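You operate a simulated robot arm through the tools that you are given. There is no shell and no other tool.

You are at the controls of a simulated robot arm. One attempt, no reset.

TASK
Close both clamps, fill the drum to the blue band and switch on.
Fine: the water ends between the two blue lines; switch on last.
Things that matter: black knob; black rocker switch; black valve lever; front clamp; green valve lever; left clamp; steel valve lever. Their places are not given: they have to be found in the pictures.

The check looks at the end state, three seconds after you hand in, the way a careful person would. Anything else that was tipped, shoved, dropped, spilled or broken makes it a failure.

THE ROBOT
A 7-joint arm with a two-finger parallel gripper, fixed in place. Base frame: the origin is at the foot of the arm, x ahead of it, y to its left, z up. Readings come in mm, rad, newtons and seconds.
Its first joint turns from -2.897 to 2.897 rad. Payload 3.43 kg.
Tool frame: the origin (TCP) lies between the finger pads and is the grasp point; the fingertips stand 30 mm ahead of it; z points along the fingers, y is the line along which they close. Largest opening 94 mm; finger width 28, thickness 10; the body of the gripper, 50 by 96 mm, starts 55 mm behind the TCP.
Orientation is that of the tool frame in the base frame, as a unit quaternion [x, y, z, w]. With the fingers straight down and closing along the base's y, the tool's x points along the base's -x, its y along +y and its z along -z.

THE INTERFACE
- The arm moves only by the tool move_arm. Its argument "increments" is one flat list of numbers, 7 for each row, row after row: the turn, a rotation vector about the tool's x, y, z in units of 180 degrees (1.0 is 180 degrees), then the shift along the tool's x, y, z in units of 100 mm (1.0 is 100 mm), then the closure, from 0 (fully open) to 1 (shut). In form: [ax, ay, az, tx, ty, tz, grip, ax, ay, az, tx, ty, tz, grip, ...]. A call has 1 to 20 rows; each row is the pose to reach, as a shift and turn from the pose commanded when the call began, along the tool's axes at that moment. A call with a number of a shift or a turn outside -1 to 1 is refused whole. Each row takes 0.2 s and may step no farther than 50 mm and 0.15 rad from the row before; otherwise, or with a gripper value out of range, the whole call is refused. Where a pose cannot be reached the arm comes as near as it can. A force on the tool above 70 N (or 10 N above the force at the start of the call, whichever is more), or a blocked arm, ends the call early, and 0.2 s more pass. Each finger travels about 45 mm/s and halts on what it meets, pressing with about 22 N; the grip force reading is that of the motor and also rises with nothing between the fingers. The clock runs only during rows and for 0.2 s after the last one: add rows that repeat a pose to give the fingers time. The reply holds the time, the measured pose of the TCP, the force on the tool along the base axes, the opening and the grip force, in the units named above and with some noise, with the torque about the TCP (base axes, N m) and any sound that the robot's microphone picked up.
- Cameras (640 x 400 px; columns grow to the right, rows downward): "scene" is fixed at [399.9, 499.5, 1944.4]; the picture's right is [-0.08, -1.00, 0.00], its down [-0.92, 0.07, -0.38] and it looks along [0.38, -0.03, -0.93] (base axes); focal length 310 px, centre (320, 200). "wrist" rides on the gripper at [76, 14, -103] in the tool frame; the picture's right is [-0.18, 0.98, 0.00], its down [-0.75, -0.14, -0.64] and it looks along [-0.63, -0.12, 0.77] (tool axes); focal length 243 px, centre (320, 200).
- grab_frame(camera): a new picture of that camera. It takes no simulated time.
- point_at(camera, pixels): for up to 12 pixels [column, row] of the newest picture of that camera ("zoom" is the newest enlarged one), the place [x, y, z] in the base frame of the surface seen there, good to about 2 mm. It takes no simulated time.
- inspect(camera, box): a new picture of the part [left, top, right, bottom] of that camera's present view, enlarged. It takes no simulated time.
- sign_off(): hands the job in; it is judged then, once.

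Leave the gripper open and the arm clear of the work at the hand-in unless told otherwise.

The tools are called after "Emit:" as name(argument=value, ...) on one line, values as JSON. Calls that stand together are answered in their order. move_arm: Moves the arm, as the interface text tells. Its arguments: {"type":"object","properties":{"increments":{"type":"array","items":{"type":"number"}}},"required":["increments"]} The other tools are called the same way: grab_frame (camera) takes a picture; point_at (camera, pixels) gives the place of the surface under pixels of a picture; inspect (camera, box) takes an enlarged picture of a part of a camera's view; sign_off () hands the job in.

At the start:

```text
time: 0.0
tool_pos: [340.3, 373.6, 1423.8]
orientation: [0.0, 1.0, 0.001, 0.0]
wrist_force: [-0.2, 0.2, -0.2]
torque: [0.0, -0.04, -0.02]
opening: 94.0
gripper_force: 0.1
```

scene: 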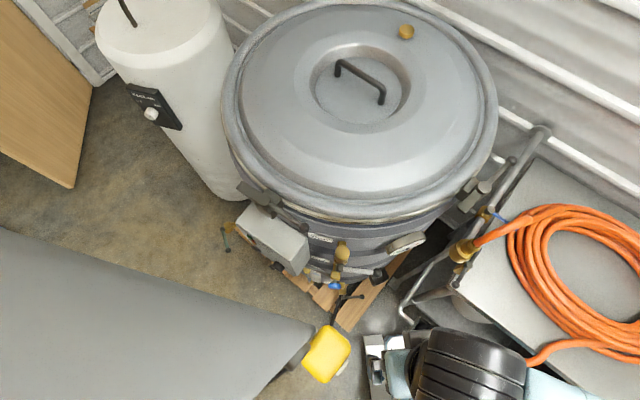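
wrist: 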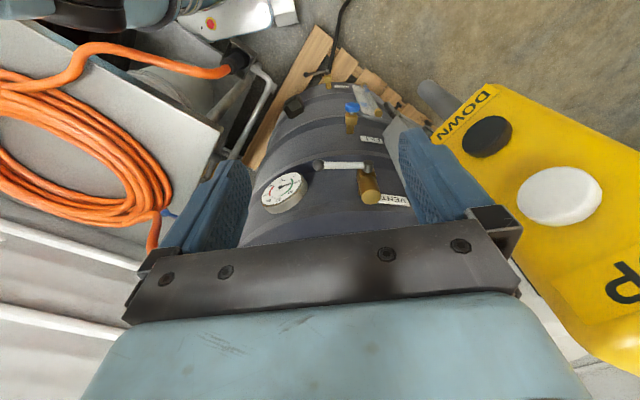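

I can see a big drum (retort) with a lid, a control box, valves on the front, a hose, and a yellow pendant. I'll enlarge parts of both views to find the clamps, valves, switch and knob.

Emit:
inspect(camera="scene", box=[200, 170, 440, 320])

Emit:
inspect(camera="wrist", box=[220, 60, 440, 240])

Emit:
inspect(camera="scene", box=[380, 140, 560, 260])

Emit:
inspect(camera="scene", box=[100, 60, 220, 160])

```text
2.67 times, centred on (320, 245) of scene
```

zoom: 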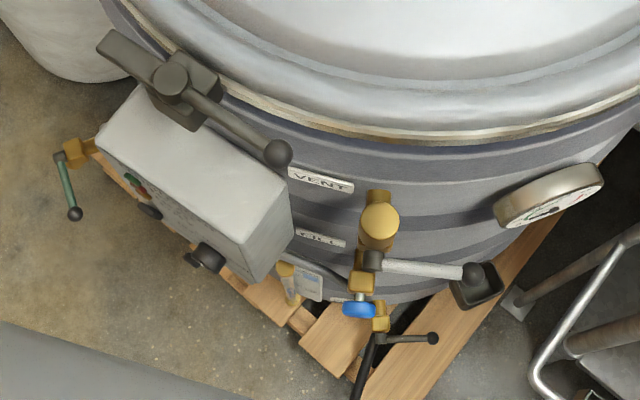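

```text
2.22 times, centred on (330, 150) of wrist
```

zoom: 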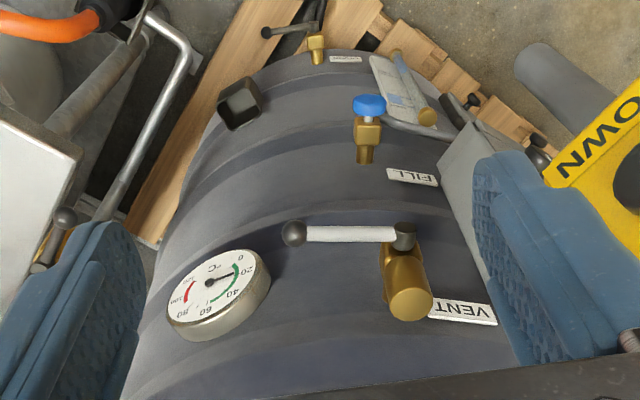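

```text
3.33 times, centred on (470, 200) of scene
```

zoom: 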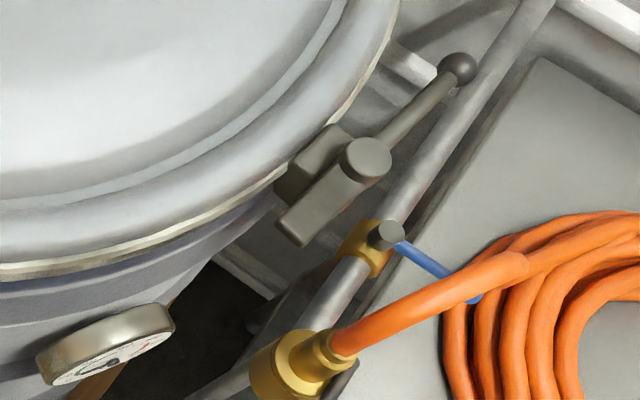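

```text
4.00 times, centred on (160, 110) of scene
```

zoom: 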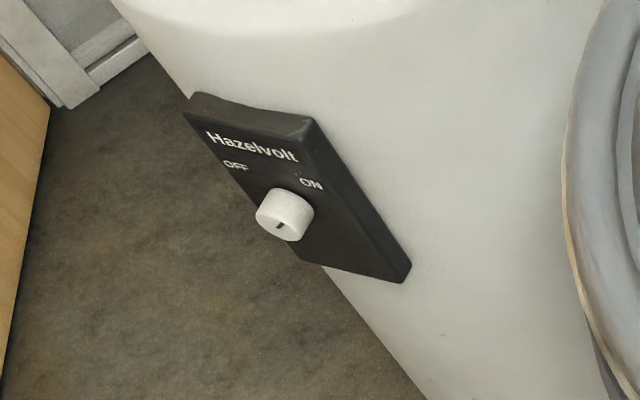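

Two clamp-like handles show at scene (262,197) and (475,190). I'll read the base-frame places of the main items.

Emit:
grab_frame(camera="scene")

Emit:
point_at(camera="scene", pixels=[[240, 190], [264, 200], [304, 227], [482, 186], [463, 205], [509, 160], [360, 80], [240, 100], [490, 120], [350, 215], [340, 250], [405, 242]])

Emit:
point_at(camera="scene", pixels=[[377, 273], [343, 270], [335, 286], [362, 297], [227, 230], [228, 248], [278, 267], [250, 243], [461, 252], [152, 114], [325, 355], [280, 235]])

```text
taken
```

scene: 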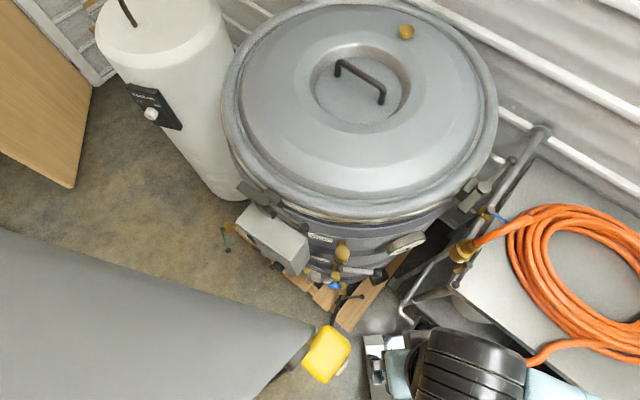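

```text
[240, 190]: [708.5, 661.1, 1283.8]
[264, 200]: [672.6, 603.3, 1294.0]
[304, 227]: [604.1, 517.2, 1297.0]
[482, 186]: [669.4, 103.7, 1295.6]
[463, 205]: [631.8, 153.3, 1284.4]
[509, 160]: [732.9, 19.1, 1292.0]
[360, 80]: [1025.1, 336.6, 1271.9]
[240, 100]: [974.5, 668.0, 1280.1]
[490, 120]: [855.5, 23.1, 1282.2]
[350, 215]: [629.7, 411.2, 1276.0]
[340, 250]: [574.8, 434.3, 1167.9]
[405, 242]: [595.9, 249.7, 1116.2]
```

```text
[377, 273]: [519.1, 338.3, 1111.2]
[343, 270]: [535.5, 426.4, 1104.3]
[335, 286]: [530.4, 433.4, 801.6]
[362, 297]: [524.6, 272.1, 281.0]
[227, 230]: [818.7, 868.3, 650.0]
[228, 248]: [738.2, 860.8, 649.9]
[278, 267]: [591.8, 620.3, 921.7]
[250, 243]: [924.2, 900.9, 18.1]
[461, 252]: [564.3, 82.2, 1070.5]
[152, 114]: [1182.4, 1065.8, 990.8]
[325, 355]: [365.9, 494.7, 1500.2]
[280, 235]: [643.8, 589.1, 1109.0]
```

The drum's lid is about z≈1280. Now I'll look closer at the control box, valves and the grey shape at lower left, which may be an obstacle.

Emit:
inspect(camera="scene", box=[205, 200, 315, 290])

Emit:
inspect(camera="scene", box=[290, 220, 400, 320])

Emit:
inspect(camera="wrist", box=[280, 60, 420, 150])

Emit:
point_at(camera="scene", pixels=[[100, 300], [300, 330], [10, 240], [150, 380], [250, 380], [40, 120], [200, 90], [120, 20], [560, 270], [430, 310], [600, 170], [320, 330]])

```text
4.44 times, centred on (260, 245) of scene
```

zoom: 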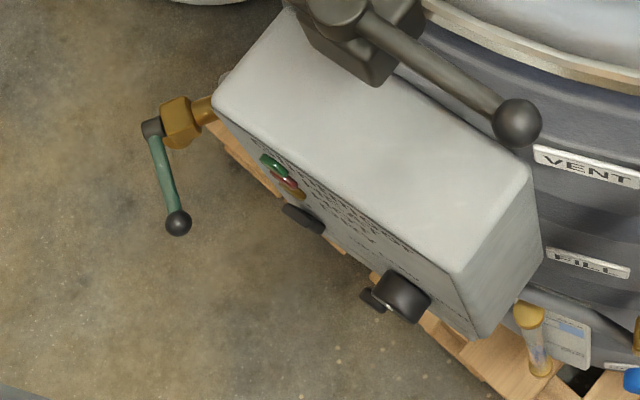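

```text
4.00 times, centred on (345, 270) of scene
```

zoom: 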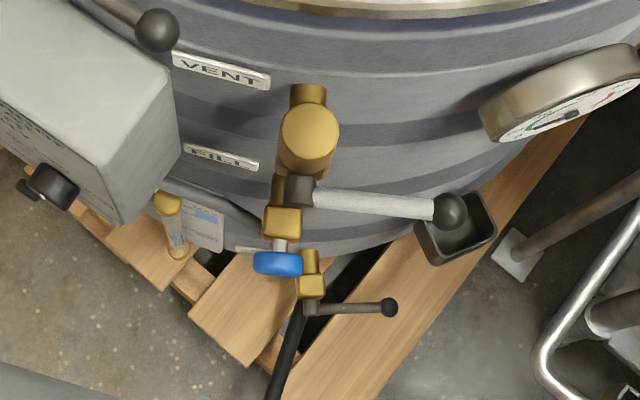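

```text
4.44 times, centred on (350, 105) of wrist
```

zoom: 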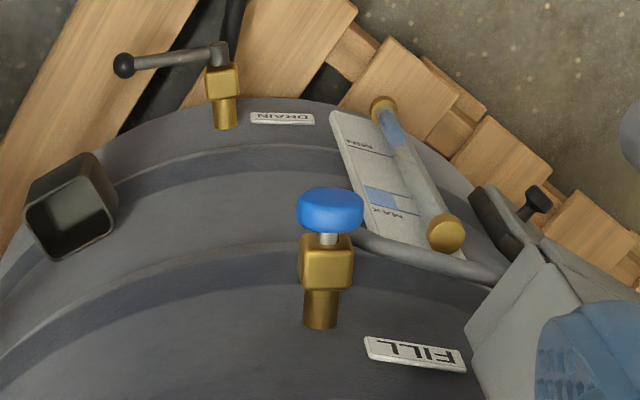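

```text
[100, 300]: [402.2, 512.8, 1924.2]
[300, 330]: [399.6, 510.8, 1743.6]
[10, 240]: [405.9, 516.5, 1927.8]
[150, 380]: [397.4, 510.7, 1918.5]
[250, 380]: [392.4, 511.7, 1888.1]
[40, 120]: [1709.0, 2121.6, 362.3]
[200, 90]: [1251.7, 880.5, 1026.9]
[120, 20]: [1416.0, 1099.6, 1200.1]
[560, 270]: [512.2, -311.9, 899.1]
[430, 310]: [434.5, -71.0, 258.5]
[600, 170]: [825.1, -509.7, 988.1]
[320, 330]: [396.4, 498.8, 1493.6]
```

The labels read VENT (steel lever), FILL (blue handwheel area) and DRAIN (black lever). The sight glass has MIN, a blue band and MAX. The pendant hangs close to the arm, so I'll measure its extents and the arm's links.

Emit:
grab_frame(camera="wrist")

Emit:
point_at(camera="wrist", pixels=[[490, 90], [435, 130], [560, 195], [500, 220], [610, 370], [630, 160], [485, 135], [430, 95], [520, 270], [580, 100], [450, 110], [635, 300]])

Emit:
point_at(camera="scene", pixels=[[345, 345], [325, 328], [303, 365], [327, 380], [340, 370], [450, 345], [420, 380], [500, 390], [380, 360], [372, 340], [550, 385], [520, 360]])

Emit:
inspect(camera="scene", box=[270, 290, 450, 400])

Emit:
inspect(camera="scene", box=[360, 290, 600, 400])

```text
taken
```

wrist: 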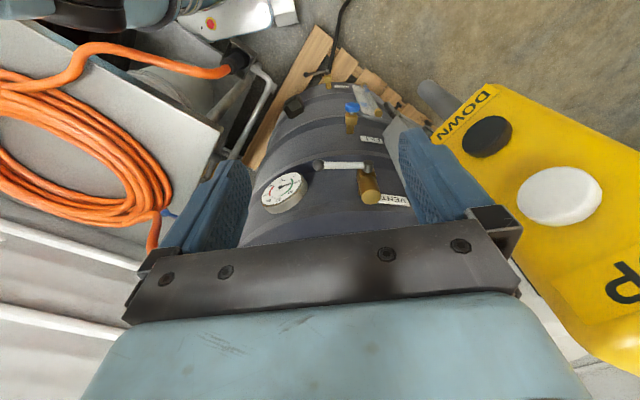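

```text
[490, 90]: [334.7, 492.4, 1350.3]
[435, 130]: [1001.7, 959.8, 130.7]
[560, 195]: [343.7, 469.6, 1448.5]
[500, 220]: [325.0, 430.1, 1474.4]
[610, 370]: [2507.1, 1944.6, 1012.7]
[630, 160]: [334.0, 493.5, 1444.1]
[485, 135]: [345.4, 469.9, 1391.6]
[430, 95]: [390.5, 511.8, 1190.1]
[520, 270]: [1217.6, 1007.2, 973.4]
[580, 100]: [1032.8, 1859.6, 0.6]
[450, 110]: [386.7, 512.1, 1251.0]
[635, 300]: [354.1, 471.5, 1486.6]
```

```text
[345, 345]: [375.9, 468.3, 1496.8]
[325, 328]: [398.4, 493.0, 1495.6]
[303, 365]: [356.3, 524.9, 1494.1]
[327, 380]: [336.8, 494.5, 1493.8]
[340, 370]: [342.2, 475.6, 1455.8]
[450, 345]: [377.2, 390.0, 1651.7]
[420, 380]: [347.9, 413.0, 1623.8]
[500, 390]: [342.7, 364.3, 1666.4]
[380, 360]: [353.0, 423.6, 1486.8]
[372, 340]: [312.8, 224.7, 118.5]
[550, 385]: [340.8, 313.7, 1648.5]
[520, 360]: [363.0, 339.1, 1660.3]
```

```text
3.56 times, centred on (360, 345) of scene
```

zoom: 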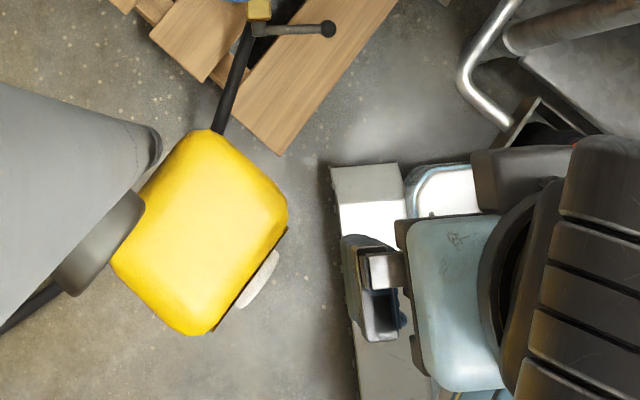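

```text
2.67 times, centred on (480, 345) of scene
```

zoom: 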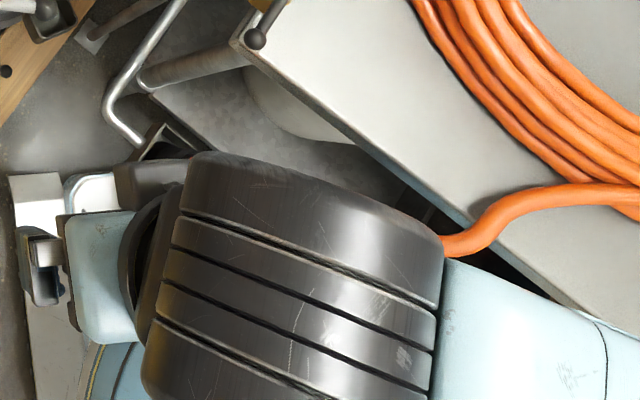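

A grey tube seems to run vertically at about (395,512). I'll zoom in on it in the wrist view to see where it ends.

Emit:
inspect(camera="wrist", box=[380, 60, 520, 150])

Emit:
point_at(camera="wrist", pixels=[[419, 86], [424, 90], [427, 85], [424, 98], [440, 103], [445, 100], [455, 112], [436, 107]])

Emit:
inspect(camera="wrist", box=[0, 0, 320, 180])

```text
4.44 times, centred on (450, 105) of wrist
```

zoom: 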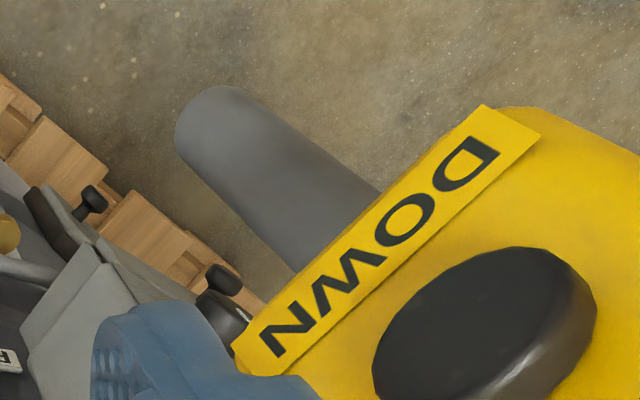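

```text
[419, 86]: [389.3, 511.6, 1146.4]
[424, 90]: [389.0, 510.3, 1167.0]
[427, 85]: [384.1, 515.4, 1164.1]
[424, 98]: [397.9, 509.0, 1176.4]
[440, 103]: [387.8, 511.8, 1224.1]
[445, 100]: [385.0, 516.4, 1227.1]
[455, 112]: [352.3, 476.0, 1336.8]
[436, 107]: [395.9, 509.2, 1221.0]
```

```text
2.00 times, centred on (160, 90) of wrist
```

zoom: 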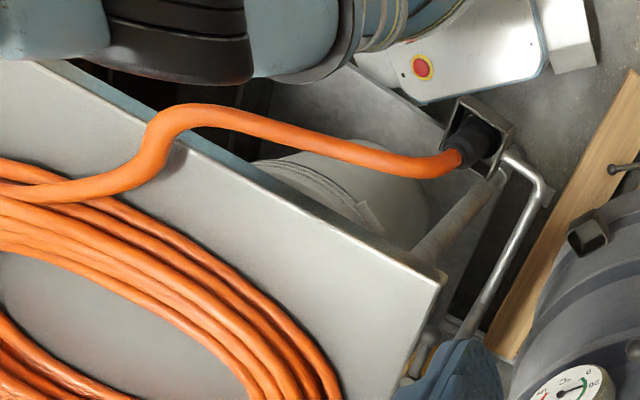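

The tube ends at about z≈1146, so it hangs from above beside the pendant. Next I'll measure the arm's body in the wrist view, at its top left.

Emit:
point_at(camera="wrist", pixels=[[210, 22], [255, 15], [285, 12], [180, 10], [150, 10], [90, 15], [20, 5], [40, 30], [235, 65], [265, 90], [195, 80], [110, 60]])

Emit:
point_at(camera="wrist", pixels=[[350, 110], [352, 123], [352, 165], [368, 185], [317, 166], [395, 200], [373, 140], [342, 86], [312, 72], [372, 95], [290, 105], [398, 115]])

```text
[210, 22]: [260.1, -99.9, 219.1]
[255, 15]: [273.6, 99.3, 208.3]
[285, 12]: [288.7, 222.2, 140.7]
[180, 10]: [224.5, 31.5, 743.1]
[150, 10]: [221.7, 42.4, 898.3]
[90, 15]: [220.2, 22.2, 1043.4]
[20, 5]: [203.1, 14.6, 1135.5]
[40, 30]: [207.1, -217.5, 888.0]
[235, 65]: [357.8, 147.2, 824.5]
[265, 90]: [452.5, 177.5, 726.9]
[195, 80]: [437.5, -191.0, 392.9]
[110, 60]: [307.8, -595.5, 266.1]
```

```text
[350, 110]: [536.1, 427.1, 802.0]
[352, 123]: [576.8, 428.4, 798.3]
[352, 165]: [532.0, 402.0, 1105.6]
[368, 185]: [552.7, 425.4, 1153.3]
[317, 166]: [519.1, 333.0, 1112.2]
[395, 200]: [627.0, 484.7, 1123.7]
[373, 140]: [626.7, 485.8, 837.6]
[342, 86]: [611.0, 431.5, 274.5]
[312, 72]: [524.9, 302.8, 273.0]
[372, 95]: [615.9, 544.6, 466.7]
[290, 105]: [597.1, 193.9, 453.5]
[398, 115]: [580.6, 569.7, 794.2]
```

The arm stands on a mobile base. The steel lever is at z≈1105, the blue handwheel at z≈800, the black lever at z≈273 and the green lever at z≈650. I need a better view of the box front and sight glass, so I'll lower the tool and shift away from the pendant first.

Emit:
move_arm(increments=[0, 0, 0, 0, -0.15, 0.25, 0, 0, 0, 0, 0, -0.3, 0.5, 0, 0, 0, 0, 0, -0.4, 0.75, 0, 0, 0, 0, 0, -0.5, 1.0, 0])

```text
time: 1.0
tool_pos: [341.7, 326.4, 1321.1]
orientation: [-0.001, 1.0, 0.0, -0.001]
wrist_force: [-0.1, 0.2, 0.9]
torque: [0.01, -0.03, 0.0]
opening: 93.9
gripper_force: 0.1
```

That moved cleanly. Now I'll lower another 100 mm while turning the camera about 40° towards the left side (base +y).

Emit:
move_arm(increments=[0, 0, -0.044, 0, 0, 0.2, 0, 0, 0, -0.088, 0, 0, 0.4, 0, 0, 0, -0.132, 0, 0, 0.6, 0, 0, 0, -0.176, 0, 0, 0.8, 0, 0, 0, -0.22, 0, 0, 1.0, 0])

Emit:
grab_frame(camera="wrist")

Emit:
grab_frame(camera="scene")

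```text
time: 2.2
tool_pos: [340.9, 324.6, 1223.3]
orientation: [-0.34, 0.941, 0.0, 0.001]
wrist_force: [0.4, -1.0, 0.2]
torque: [0.03, 0.0, 0.01]
opening: 94.0
gripper_force: 0.2
```

```text
taken
```

wrist: 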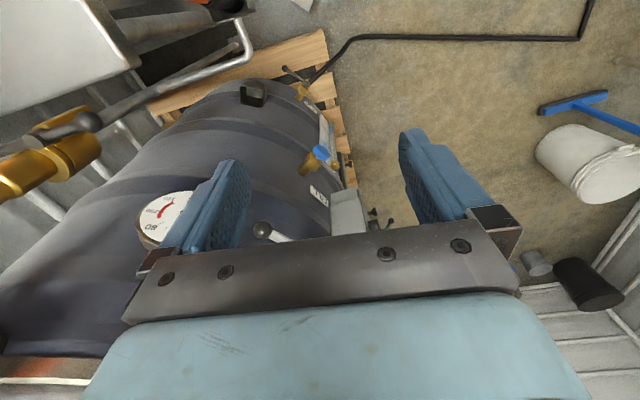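

```text
taken
```

scene: 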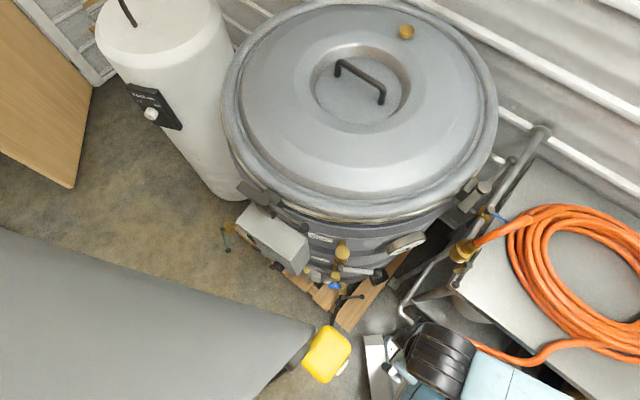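

The view now shows the drum's front edge, with the FILL valve at (320,152), the drain hose at (310,75) and the box at (345,205). I'll enlarge it.

Emit:
inspect(camera="wrist", box=[250, 60, 410, 240])

Emit:
inspect(camera="wrist", box=[280, 120, 360, 170])

```text
2.22 times, centred on (330, 150) of wrist
```

zoom: 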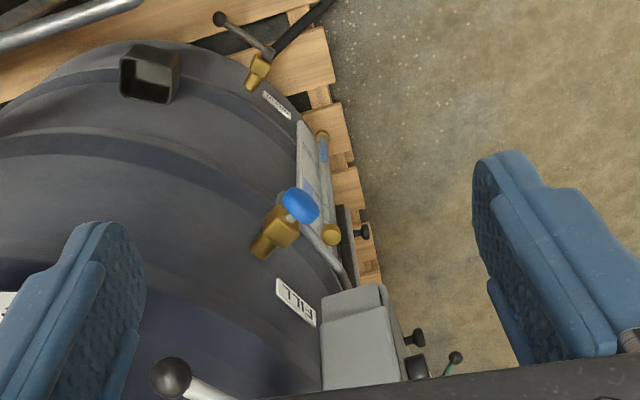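

```text
8.00 times, centred on (320, 145) of wrist
```

zoom: 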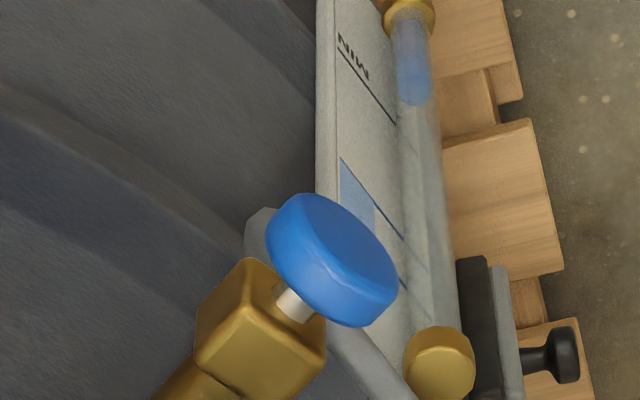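

The panel front faces away to the left. I'll zoom the scene camera hard onto the panel face and the green valve.

Emit:
inspect(camera="scene", box=[250, 230, 310, 280])

Emit:
inspect(camera="scene", box=[205, 205, 265, 260])

Emit:
inspect(camera="scene", box=[300, 250, 350, 300])

Emit:
inspect(camera="wrist", box=[300, 180, 420, 250])

```text
8.00 times, centred on (280, 255) of scene
```

zoom: 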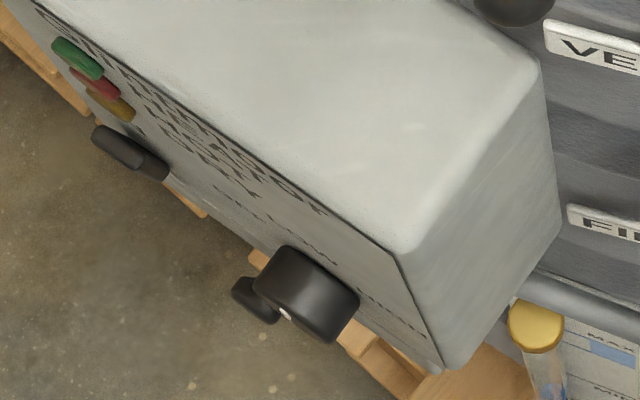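

```text
7.27 times, centred on (235, 232) of scene
```

zoom: 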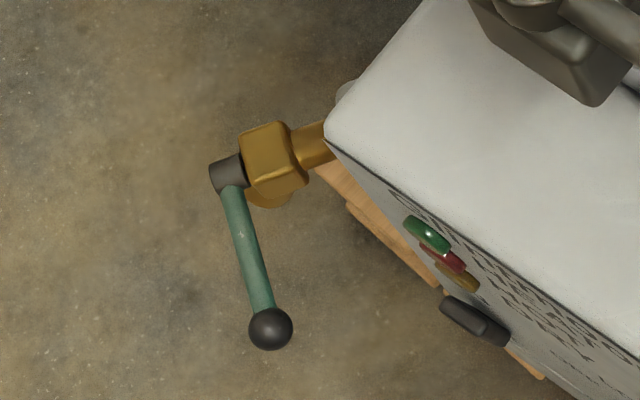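

```text
8.00 times, centred on (325, 275) of scene
```

zoom: 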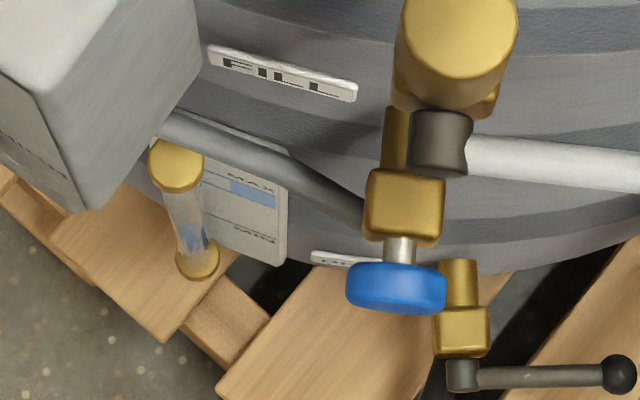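

```text
5.33 times, centred on (360, 215) of wrist
```

zoom: 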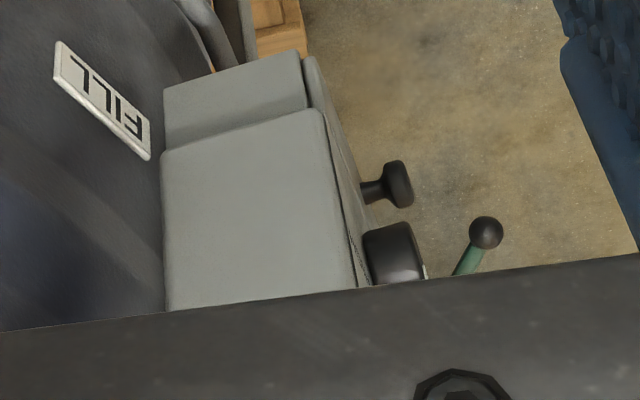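

A grey pipe leads from the FILL fitting round behind the box towards the green-lever valve. Before going further left I need the arm's own geometry relative to the hanging tube, so I'll measure it.

Emit:
point_at(camera="scene", pixels=[[440, 345], [425, 330], [470, 360], [480, 375], [500, 370], [520, 385], [560, 395], [530, 375], [400, 365], [410, 345], [380, 370], [455, 390]])

Emit:
inspect(camera="scene", box=[350, 290, 610, 400])

Emit:
point_at(camera="wrist", pixels=[[320, 152], [315, 195], [305, 165], [345, 205], [373, 210], [392, 222], [325, 125], [327, 160], [300, 75], [340, 60], [328, 170], [312, 80]])

```text
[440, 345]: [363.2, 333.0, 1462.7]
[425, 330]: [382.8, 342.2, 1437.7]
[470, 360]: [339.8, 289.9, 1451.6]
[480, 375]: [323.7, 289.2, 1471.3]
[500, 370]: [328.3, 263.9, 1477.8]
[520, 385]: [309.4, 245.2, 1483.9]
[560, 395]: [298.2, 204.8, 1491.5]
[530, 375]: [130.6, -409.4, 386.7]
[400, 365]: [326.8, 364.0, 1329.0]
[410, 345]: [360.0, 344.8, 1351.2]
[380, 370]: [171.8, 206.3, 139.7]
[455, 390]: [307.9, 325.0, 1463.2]
```

```text
2.46 times, centred on (480, 345) of scene
```

zoom: 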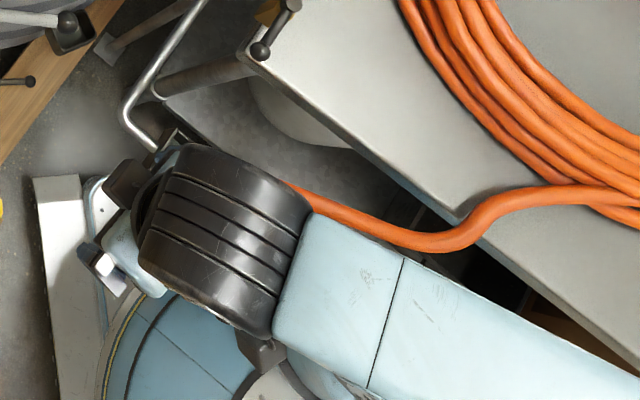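

```text
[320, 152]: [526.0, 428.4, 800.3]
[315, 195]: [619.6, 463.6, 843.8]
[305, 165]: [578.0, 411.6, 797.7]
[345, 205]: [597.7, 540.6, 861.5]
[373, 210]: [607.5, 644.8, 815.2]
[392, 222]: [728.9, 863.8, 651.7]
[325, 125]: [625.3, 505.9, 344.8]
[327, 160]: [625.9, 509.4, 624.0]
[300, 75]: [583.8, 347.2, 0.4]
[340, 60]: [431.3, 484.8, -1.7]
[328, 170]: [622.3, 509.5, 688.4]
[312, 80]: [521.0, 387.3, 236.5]
```

The forearm approaches from the right at z≈1480. I'll measure the panel items accurately with the scene camera: rocker (256,249), lamps (250,237), knob (278,267), box corners.

Emit:
inspect(camera="scene", box=[235, 220, 305, 280])

Emit:
point_at(camera="scene", pixels=[[256, 249], [259, 250.5], [253, 247.5], [250, 237], [278, 268], [272, 267], [291, 261], [306, 236], [295, 276], [245, 228], [262, 244], [285, 272]])

```text
6.67 times, centred on (270, 250) of scene
```

zoom: 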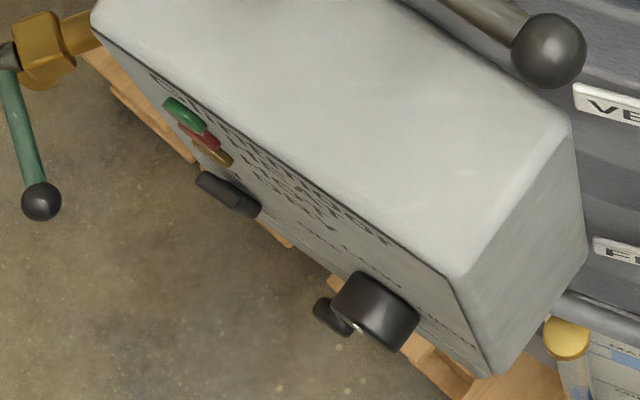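

```text
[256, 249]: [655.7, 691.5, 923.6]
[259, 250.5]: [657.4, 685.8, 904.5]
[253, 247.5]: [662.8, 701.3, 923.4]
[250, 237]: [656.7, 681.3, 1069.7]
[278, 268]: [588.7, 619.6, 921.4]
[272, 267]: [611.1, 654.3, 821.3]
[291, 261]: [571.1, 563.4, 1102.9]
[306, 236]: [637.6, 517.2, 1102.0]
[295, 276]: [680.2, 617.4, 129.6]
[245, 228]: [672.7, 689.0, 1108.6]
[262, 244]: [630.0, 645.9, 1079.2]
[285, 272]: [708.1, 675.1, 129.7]
```

The box front runs from about (571,563) to beyond (673,689), with the rocker near (657,690,915) and the knob near (589,620,921). I'll look at the lower edge of the scene to learn where the arm's shoulder and elbow are.

Emit:
inspect(camera="scene", box=[340, 300, 640, 400])

Emit:
point_at(camera="zoom", pixels=[[100, 320], [150, 370], [200, 330], [170, 300], [60, 350], [400, 340], [500, 390], [350, 330], [240, 300], [20, 300], [220, 380], [320, 380]])

```text
2.13 times, centred on (490, 350) of scene
```

zoom: 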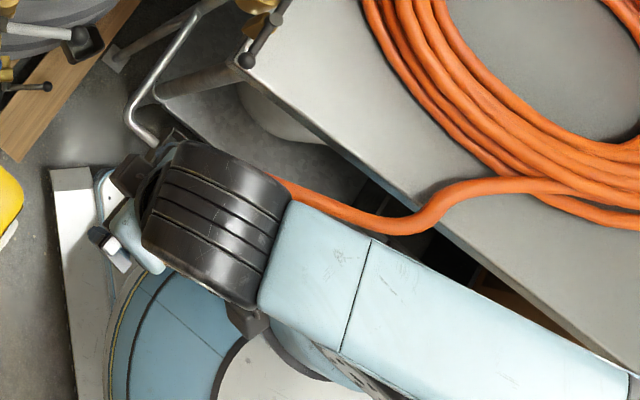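

```text
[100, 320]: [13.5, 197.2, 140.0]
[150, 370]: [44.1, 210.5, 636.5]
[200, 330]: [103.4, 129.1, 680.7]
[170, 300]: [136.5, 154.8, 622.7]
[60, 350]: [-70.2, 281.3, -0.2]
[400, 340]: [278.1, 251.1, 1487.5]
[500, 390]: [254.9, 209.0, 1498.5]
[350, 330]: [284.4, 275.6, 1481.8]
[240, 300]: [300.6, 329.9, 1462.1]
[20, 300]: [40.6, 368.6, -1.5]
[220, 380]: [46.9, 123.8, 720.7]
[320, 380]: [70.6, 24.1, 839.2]
```

The column top is at about z≈720, so the shoulder is probably near z≈1050–1100. I'll check where the forearm leads (beyond the frame's edge).

Emit:
inspect(camera="scene", box=[380, 398, 640, 400])

Emit:
point_at(camera="zoom", pixels=[[100, 200], [200, 200], [300, 200], [400, 200], [500, 200], [600, 200], [300, 300], [400, 300], [500, 300], [600, 300], [500, 380], [200, 350]])

```text
2.46 times, centred on (510, 399) of scene
```

zoom: 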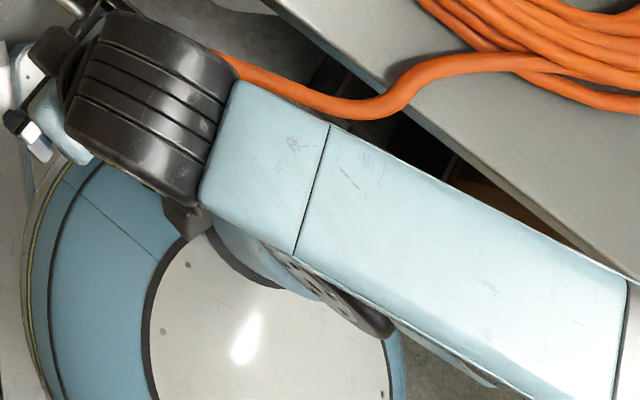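

```text
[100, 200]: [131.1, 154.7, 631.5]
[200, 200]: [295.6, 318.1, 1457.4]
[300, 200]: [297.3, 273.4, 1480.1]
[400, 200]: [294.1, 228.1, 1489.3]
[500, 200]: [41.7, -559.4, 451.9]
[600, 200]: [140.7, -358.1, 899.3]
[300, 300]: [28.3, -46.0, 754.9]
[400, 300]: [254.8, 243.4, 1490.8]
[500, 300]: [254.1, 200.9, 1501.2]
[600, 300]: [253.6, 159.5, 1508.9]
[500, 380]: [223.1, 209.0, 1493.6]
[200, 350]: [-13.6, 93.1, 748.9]
```

The forearm comes from the right and above. The safe way to the left side is to go down on this side, below the tube's end at z≈1146, and sweep left low. I'll turn the camera back and lower while moving slightly right and forward.

Emit:
move_arm(increments=[0, 0, 0.044, -0.06, -0.12, 0.2, 0, 0, 0, 0.088, -0.12, -0.24, 0.4, 0, 0, 0, 0.132, -0.18, -0.36, 0.6, 0, 0, 0, 0.176, -0.24, -0.48, 0.8, 0, 0, 0, 0.22, -0.3, -0.58, 1.0, 0])

```text
time: 3.4
tool_pos: [399.4, 297.9, 1122.7]
orientation: [0.001, 1.0, -0.001, 0.0]
wrist_force: [-0.3, -0.3, -0.6]
torque: [0.01, -0.01, 0.0]
opening: 93.7
gripper_force: 0.1
```

Clear so far. I'll go down another 100 mm.

Emit:
move_arm(increments=[0, 0, 0, 0, 0, 0.35, 0, 0, 0, 0, 0, 0, 0.7, 0, 0, 0, 0, 0, 0, 1.0, 0])

Emit:
move_arm(increments=[0, 0, 0, 0, 0, 0.35, 0, 0, 0, 0, 0, 0, 0.7, 0, 0, 0, 0, 0, 0, 1.0, 0])

Emit:
grab_frame(camera="wrist")

Emit:
inspect(camera="scene", box=[300, 250, 600, 400])

```text
time: 4.2
tool_pos: [397.6, 296.6, 1023.5]
orientation: [0.0, 1.0, 0.0, 0.0]
wrist_force: [-0.6, -0.6, -0.6]
torque: [0.01, -0.04, 0.0]
opening: 94.2
gripper_force: 0.1
```

```text
time: 5.0
tool_pos: [399.9, 300.2, 923.1]
orientation: [0.0, 1.0, 0.0, 0.001]
wrist_force: [0.3, 0.1, -0.1]
torque: [0.0, -0.03, -0.01]
opening: 93.9
gripper_force: 0.1
```

```text
taken
```

wrist: 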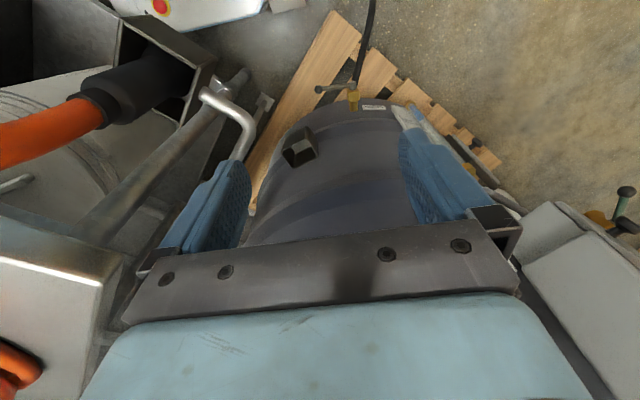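

```text
2.13 times, centred on (450, 325) of scene
```

zoom: 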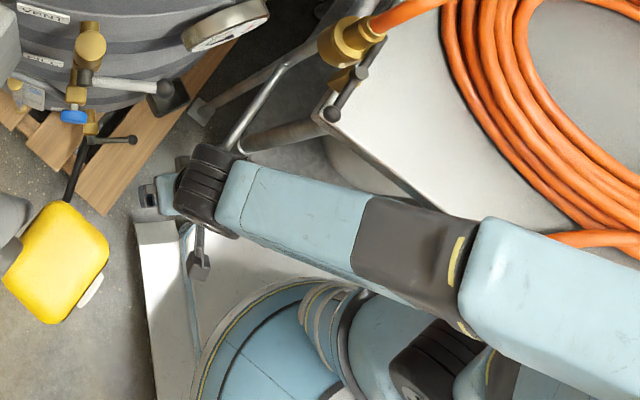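

The elbow is out to the right, over the hose table. I'll check heights of the elbow and forearm over the table.

Emit:
point_at(camera="zoom", pixels=[[205, 190], [240, 190], [300, 215], [360, 230], [420, 250], [490, 250], [560, 280], [620, 300], [500, 340], [320, 110], [440, 160], [600, 380]])

Emit:
inspect(camera="scene", box=[440, 320, 640, 400])

```text
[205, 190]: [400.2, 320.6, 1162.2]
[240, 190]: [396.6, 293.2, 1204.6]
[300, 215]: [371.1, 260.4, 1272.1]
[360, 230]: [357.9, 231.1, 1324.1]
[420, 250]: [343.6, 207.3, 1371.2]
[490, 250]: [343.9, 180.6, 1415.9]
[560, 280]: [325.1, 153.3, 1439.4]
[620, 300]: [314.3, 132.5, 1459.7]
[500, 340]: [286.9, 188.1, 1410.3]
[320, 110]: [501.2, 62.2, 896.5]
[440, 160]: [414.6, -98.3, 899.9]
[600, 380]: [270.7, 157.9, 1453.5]
```

```text
3.20 times, centred on (540, 360) of scene
```

zoom: 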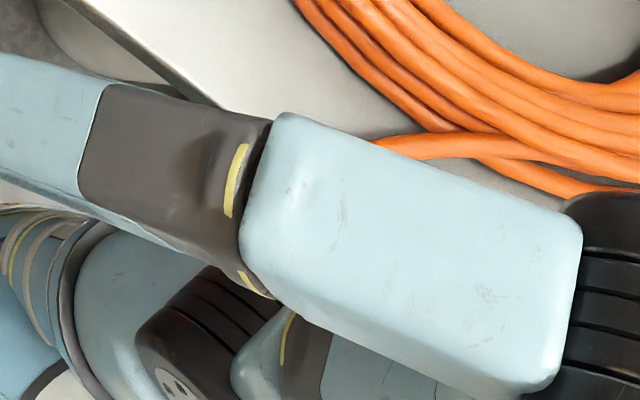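

The elbow is high (z≈1450+), so I must extend and go lower before sweeping left under the tube. I'll continue straight down, moving slightly forward.

Emit:
move_arm(increments=[0, 0, 0, -0.1, 0, 0.35, 0, 0, 0, 0, -0.2, 0, 0.7, 0, 0, 0, 0, -0.3, 0, 1.0, 0])

Emit:
move_arm(increments=[0, 0, 0, 0, 0.1, 0.35, 0, 0, 0, 0, 0, 0.2, 0.7, 0, 0, 0, 0, 0, 0.3, 1.0, 0])

Emit:
move_arm(increments=[0, 0, 0, 0, 0.1, 0.35, 0, 0, 0, 0, 0, 0.2, 0.7, 0, 0, 0, 0, 0, 0.3, 1.0, 0])

Emit:
grab_frame(camera="scene")

Emit:
grab_frame(camera="wrist")

```text
time: 5.8
tool_pos: [428.6, 299.2, 824.3]
orientation: [0.0, 1.0, 0.0, 0.0]
wrist_force: [0.1, -0.5, 0.4]
torque: [0.01, 0.0, -0.01]
opening: 94.0
gripper_force: 0.0
```

```text
time: 6.6
tool_pos: [431.1, 329.6, 723.8]
orientation: [-0.001, 1.0, 0.001, 0.0]
wrist_force: [0.4, -0.1, 0.0]
torque: [0.03, -0.03, -0.01]
opening: 94.1
gripper_force: 0.1
```

```text
time: 7.4
tool_pos: [428.0, 357.4, 620.8]
orientation: [-0.001, 1.0, 0.0, 0.0]
wrist_force: [-0.7, 0.2, 0.0]
torque: [0.03, -0.03, 0.01]
opening: 94.1
gripper_force: 0.1
```

```text
taken
```

scene: 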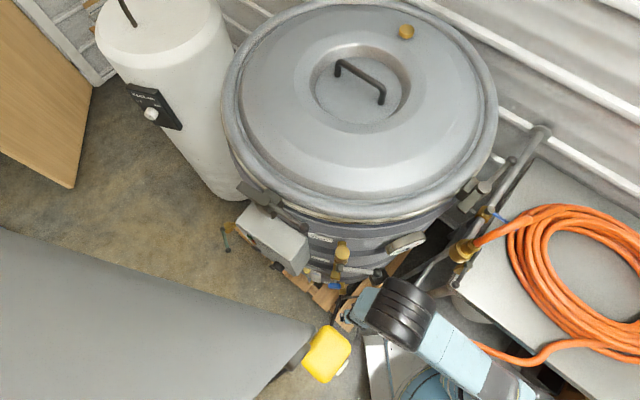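

```text
taken
```

wrist: 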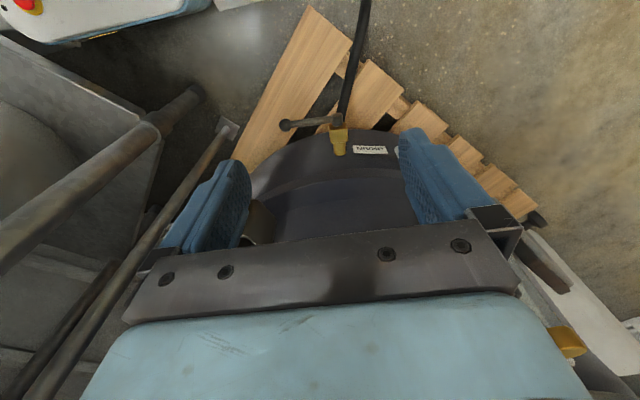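

The drain valve is in view at wrist (335,130). I'll enlarge it and check the forearm height now.

Emit:
inspect(camera="wrist", box=[270, 90, 400, 170])

Emit:
point_at(camera="scene", pixels=[[400, 310], [375, 300], [425, 335], [440, 340], [460, 352], [480, 365], [500, 375], [510, 390], [350, 310]])

Emit:
inspect(camera="scene", box=[330, 280, 570, 400])

```text
4.92 times, centred on (335, 130) of wrist
```

zoom: 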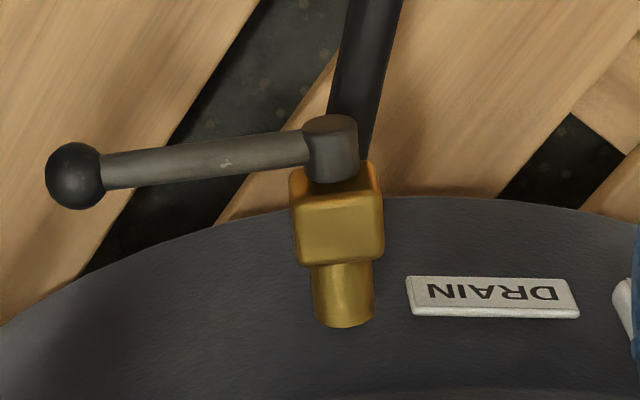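

```text
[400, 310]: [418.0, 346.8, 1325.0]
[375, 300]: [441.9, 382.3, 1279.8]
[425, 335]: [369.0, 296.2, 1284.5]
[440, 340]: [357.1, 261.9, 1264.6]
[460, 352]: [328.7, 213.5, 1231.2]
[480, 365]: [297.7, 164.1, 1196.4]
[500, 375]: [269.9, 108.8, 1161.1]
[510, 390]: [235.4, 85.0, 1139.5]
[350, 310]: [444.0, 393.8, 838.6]
```

```text
2.67 times, centred on (450, 340) of scene
```

zoom: 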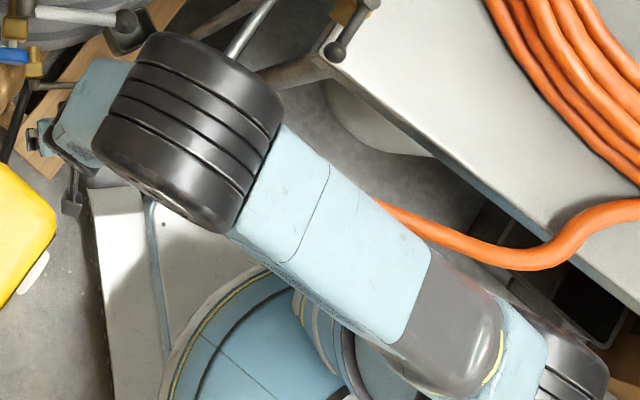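

The drain's black lever lies across its brass body (horizontal). The elbow is now right over the tool at z≈1300 and would come close to the pendant if I swept here. Instead I'll go back up and inward to about radius 490 and swing left behind the pendant.

Emit:
move_arm(increments=[0, 0, 0, 0.1, -0.1, -0.35, 0, 0, 0, 0, 0.2, -0.2, -0.7, 0, 0, 0, 0, 0.28, -0.27, -1.0, 0])

Emit:
move_arm(increments=[0, 0, 0, 0.1, 0, -0.35, 0, 0, 0, 0, 0.2, 0, -0.7, 0, 0, 0, 0, 0.25, 0, -1.0, 0])

Emit:
move_arm(increments=[0, 0, 0, 0.1, 0.1, -0.3, 0, 0, 0, 0, 0.2, 0.2, -0.6, 0, 0, 0, 0, 0.3, 0.2, -0.9, 0])

```text
time: 8.2
tool_pos: [401.0, 330.2, 725.9]
orientation: [0.0, 1.0, -0.001, -0.001]
wrist_force: [-0.4, 0.5, 0.1]
torque: [-0.02, 0.0, -0.02]
opening: 94.0
gripper_force: 0.0
```

```text
time: 9.0
tool_pos: [377.1, 329.2, 823.6]
orientation: [0.0, 1.0, 0.0, -0.001]
wrist_force: [1.1, 0.5, -0.6]
torque: [-0.02, 0.0, 0.03]
opening: 94.3
gripper_force: 0.0
```

```text
time: 9.8
tool_pos: [348.5, 348.7, 913.6]
orientation: [0.0, 1.0, 0.0, 0.0]
wrist_force: [-0.3, 0.6, -0.9]
torque: [-0.02, 0.04, 0.02]
opening: 94.2
gripper_force: 0.1
```

I'm at radius 493. Now I'll swing left behind the pendant at z≈915, in steps.

Emit:
move_arm(increments=[0, 0, 0, 0.3, 0.28, 0, 0, 0, 0, 0, 0.6, 0.53, 0, 0, 0, 0, 0, 0.9, 0.75, 0, 0])

Emit:
grab_frame(camera="scene")

Emit:
grab_frame(camera="wrist")

```text
time: 10.6
tool_pos: [260.3, 424.8, 913.0]
orientation: [0.0, 1.0, 0.0, 0.001]
wrist_force: [-0.4, 0.2, 0.2]
torque: [-0.01, 0.03, 0.0]
opening: 94.1
gripper_force: 0.1
```

```text
taken
```

scene: 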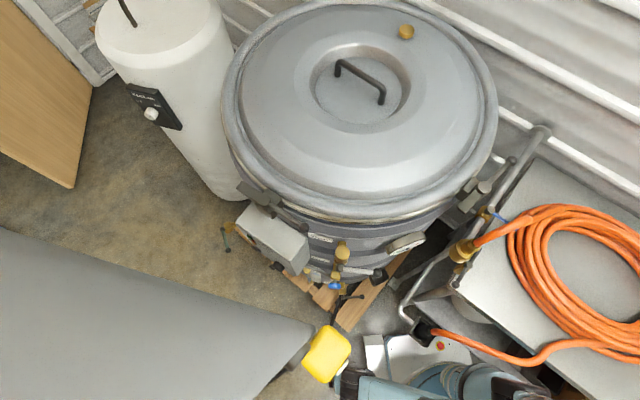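

```text
taken
```

wrist: 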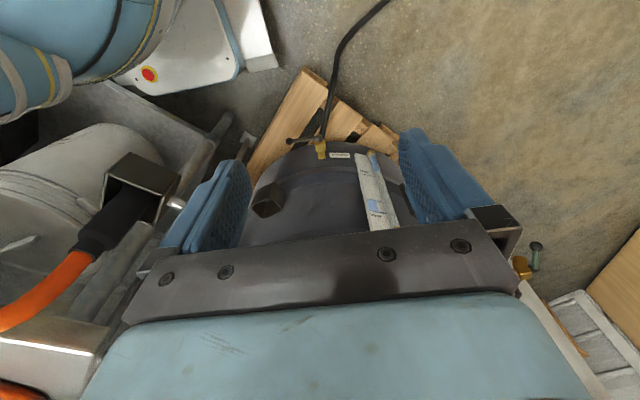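

The pendant hasn't moved. I'll keep swinging left.

Emit:
move_arm(increments=[0, 0, 0, 0.3, 0.22, 0, 0, 0, 0, 0, 0.6, 0.42, 0, 0, 0, 0, 0, 0.9, 0.6, 0, 0])

Emit:
move_arm(increments=[0, 0, 0, 0, 0.35, 0, 0, 0, 0, 0, 0, 0.7, 0, 0, 0, 0, 0, 0, 1.0, 0, 0])

Emit:
inspect(camera="scene", box=[200, 390, 560, 400])

Emit:
grab_frame(camera="wrist")

```text
time: 11.4
tool_pos: [169.9, 485.0, 912.3]
orientation: [-0.001, 1.0, 0.0, 0.0]
wrist_force: [-0.5, -0.1, 0.5]
torque: [0.01, -0.01, -0.01]
opening: 94.3
gripper_force: 0.0
```

```text
time: 12.2
tool_pos: [168.3, 582.5, 914.6]
orientation: [-0.001, 1.0, 0.0, 0.0]
wrist_force: [0.4, 0.3, 0.5]
torque: [0.0, 0.02, -0.01]
opening: 94.0
gripper_force: 0.1
```

```text
1.78 times, centred on (380, 395) of scene
```

zoom: 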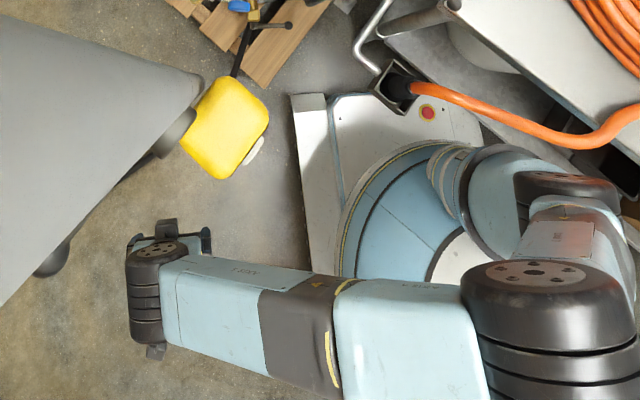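

```text
taken
```

wrist: 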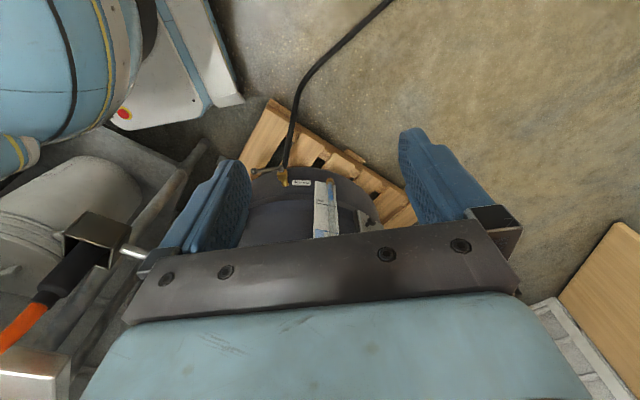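

I'm past the pendant on the left side with the elbow staying right. Now I'll pitch the tool up about 50° so the wrist camera looks level at the box front, moving a little forward.

Emit:
move_arm(increments=[0, -0.046, 0, -0.15, 0.05, 0, 0, 0, -0.092, 0, -0.3, 0.1, 0, 0, 0, -0.138, 0, -0.45, 0.15, 0, 0, 0, -0.184, 0, -0.6, 0.2, 0, 0, 0, -0.23, 0, -0.75, 0.25, 0, 0, 0, -0.276, 0, -0.9, 0.3, 0, 0])

Emit:
grab_frame(camera="wrist")

Emit:
grab_frame(camera="scene")

```text
time: 13.8
tool_pos: [286.9, 608.6, 911.0]
orientation: [0.019, 0.906, -0.012, 0.422]
wrist_force: [-0.1, -0.1, 0.0]
torque: [0.01, 0.04, 0.0]
opening: 94.0
gripper_force: 0.0
stopped in row 6: the arm was blocked; the commanded pose is now the measured one
```

```text
taken
```

wrist: 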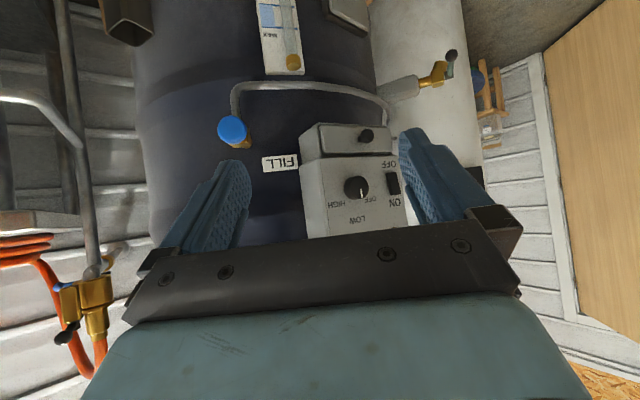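

```text
taken
```

scene: 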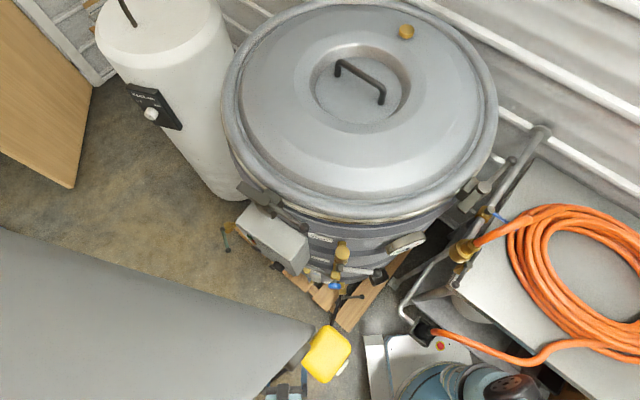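

Now I see the panel (upside down in the image): a rocker with ON and OFF, a knob with OFF/LOW/HIGH, and a grey pipe from the FILL handwheel to the green-lever valve. I'll zoom in on these.

Emit:
inspect(camera="wrist", box=[290, 110, 420, 240])

Emit:
inspect(camera="wrist", box=[370, 40, 470, 120])

Emit:
inspect(camera="wrist", box=[200, 0, 320, 180])

Emit:
inspect(camera="wrist", box=[0, 0, 640, 4])

```text
3.08 times, centred on (355, 175) of wrist
```

zoom: 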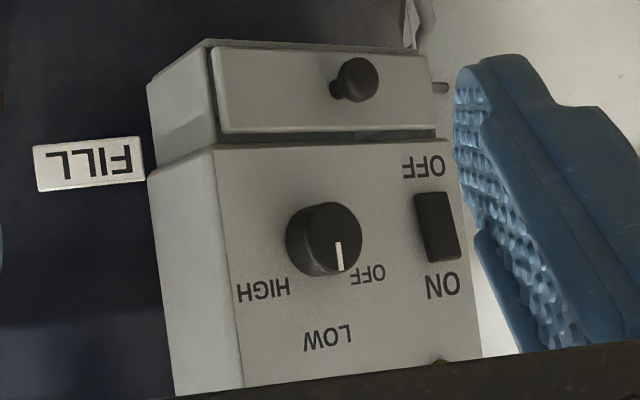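

```text
5.00 times, centred on (420, 80) of wrist
```

zoom: 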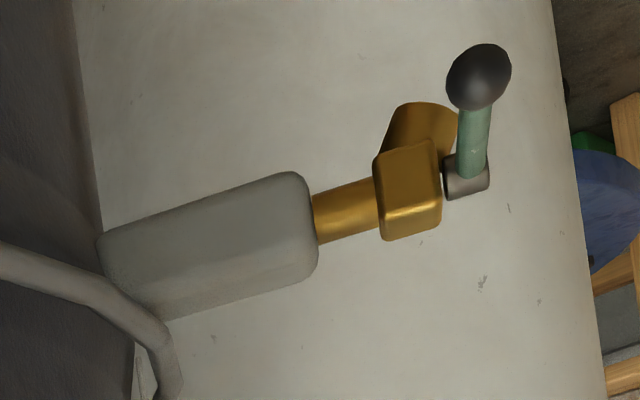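

```text
2.22 times, centred on (260, 90) of wrist
```

zoom: 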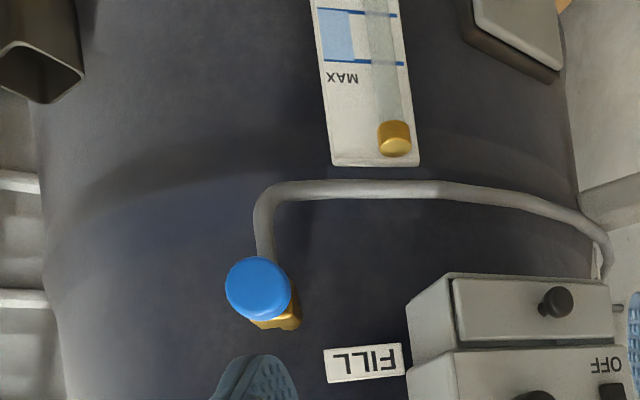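

```text
1.00 times, centred on (320, 2) of wrist (not enlarged: the box is as wide or as high as the picture)
```

zoom: 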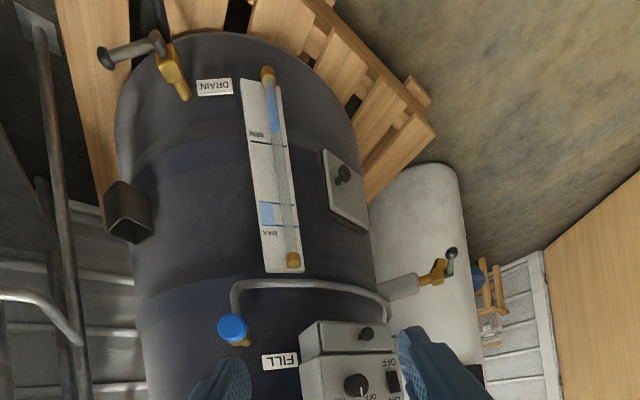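

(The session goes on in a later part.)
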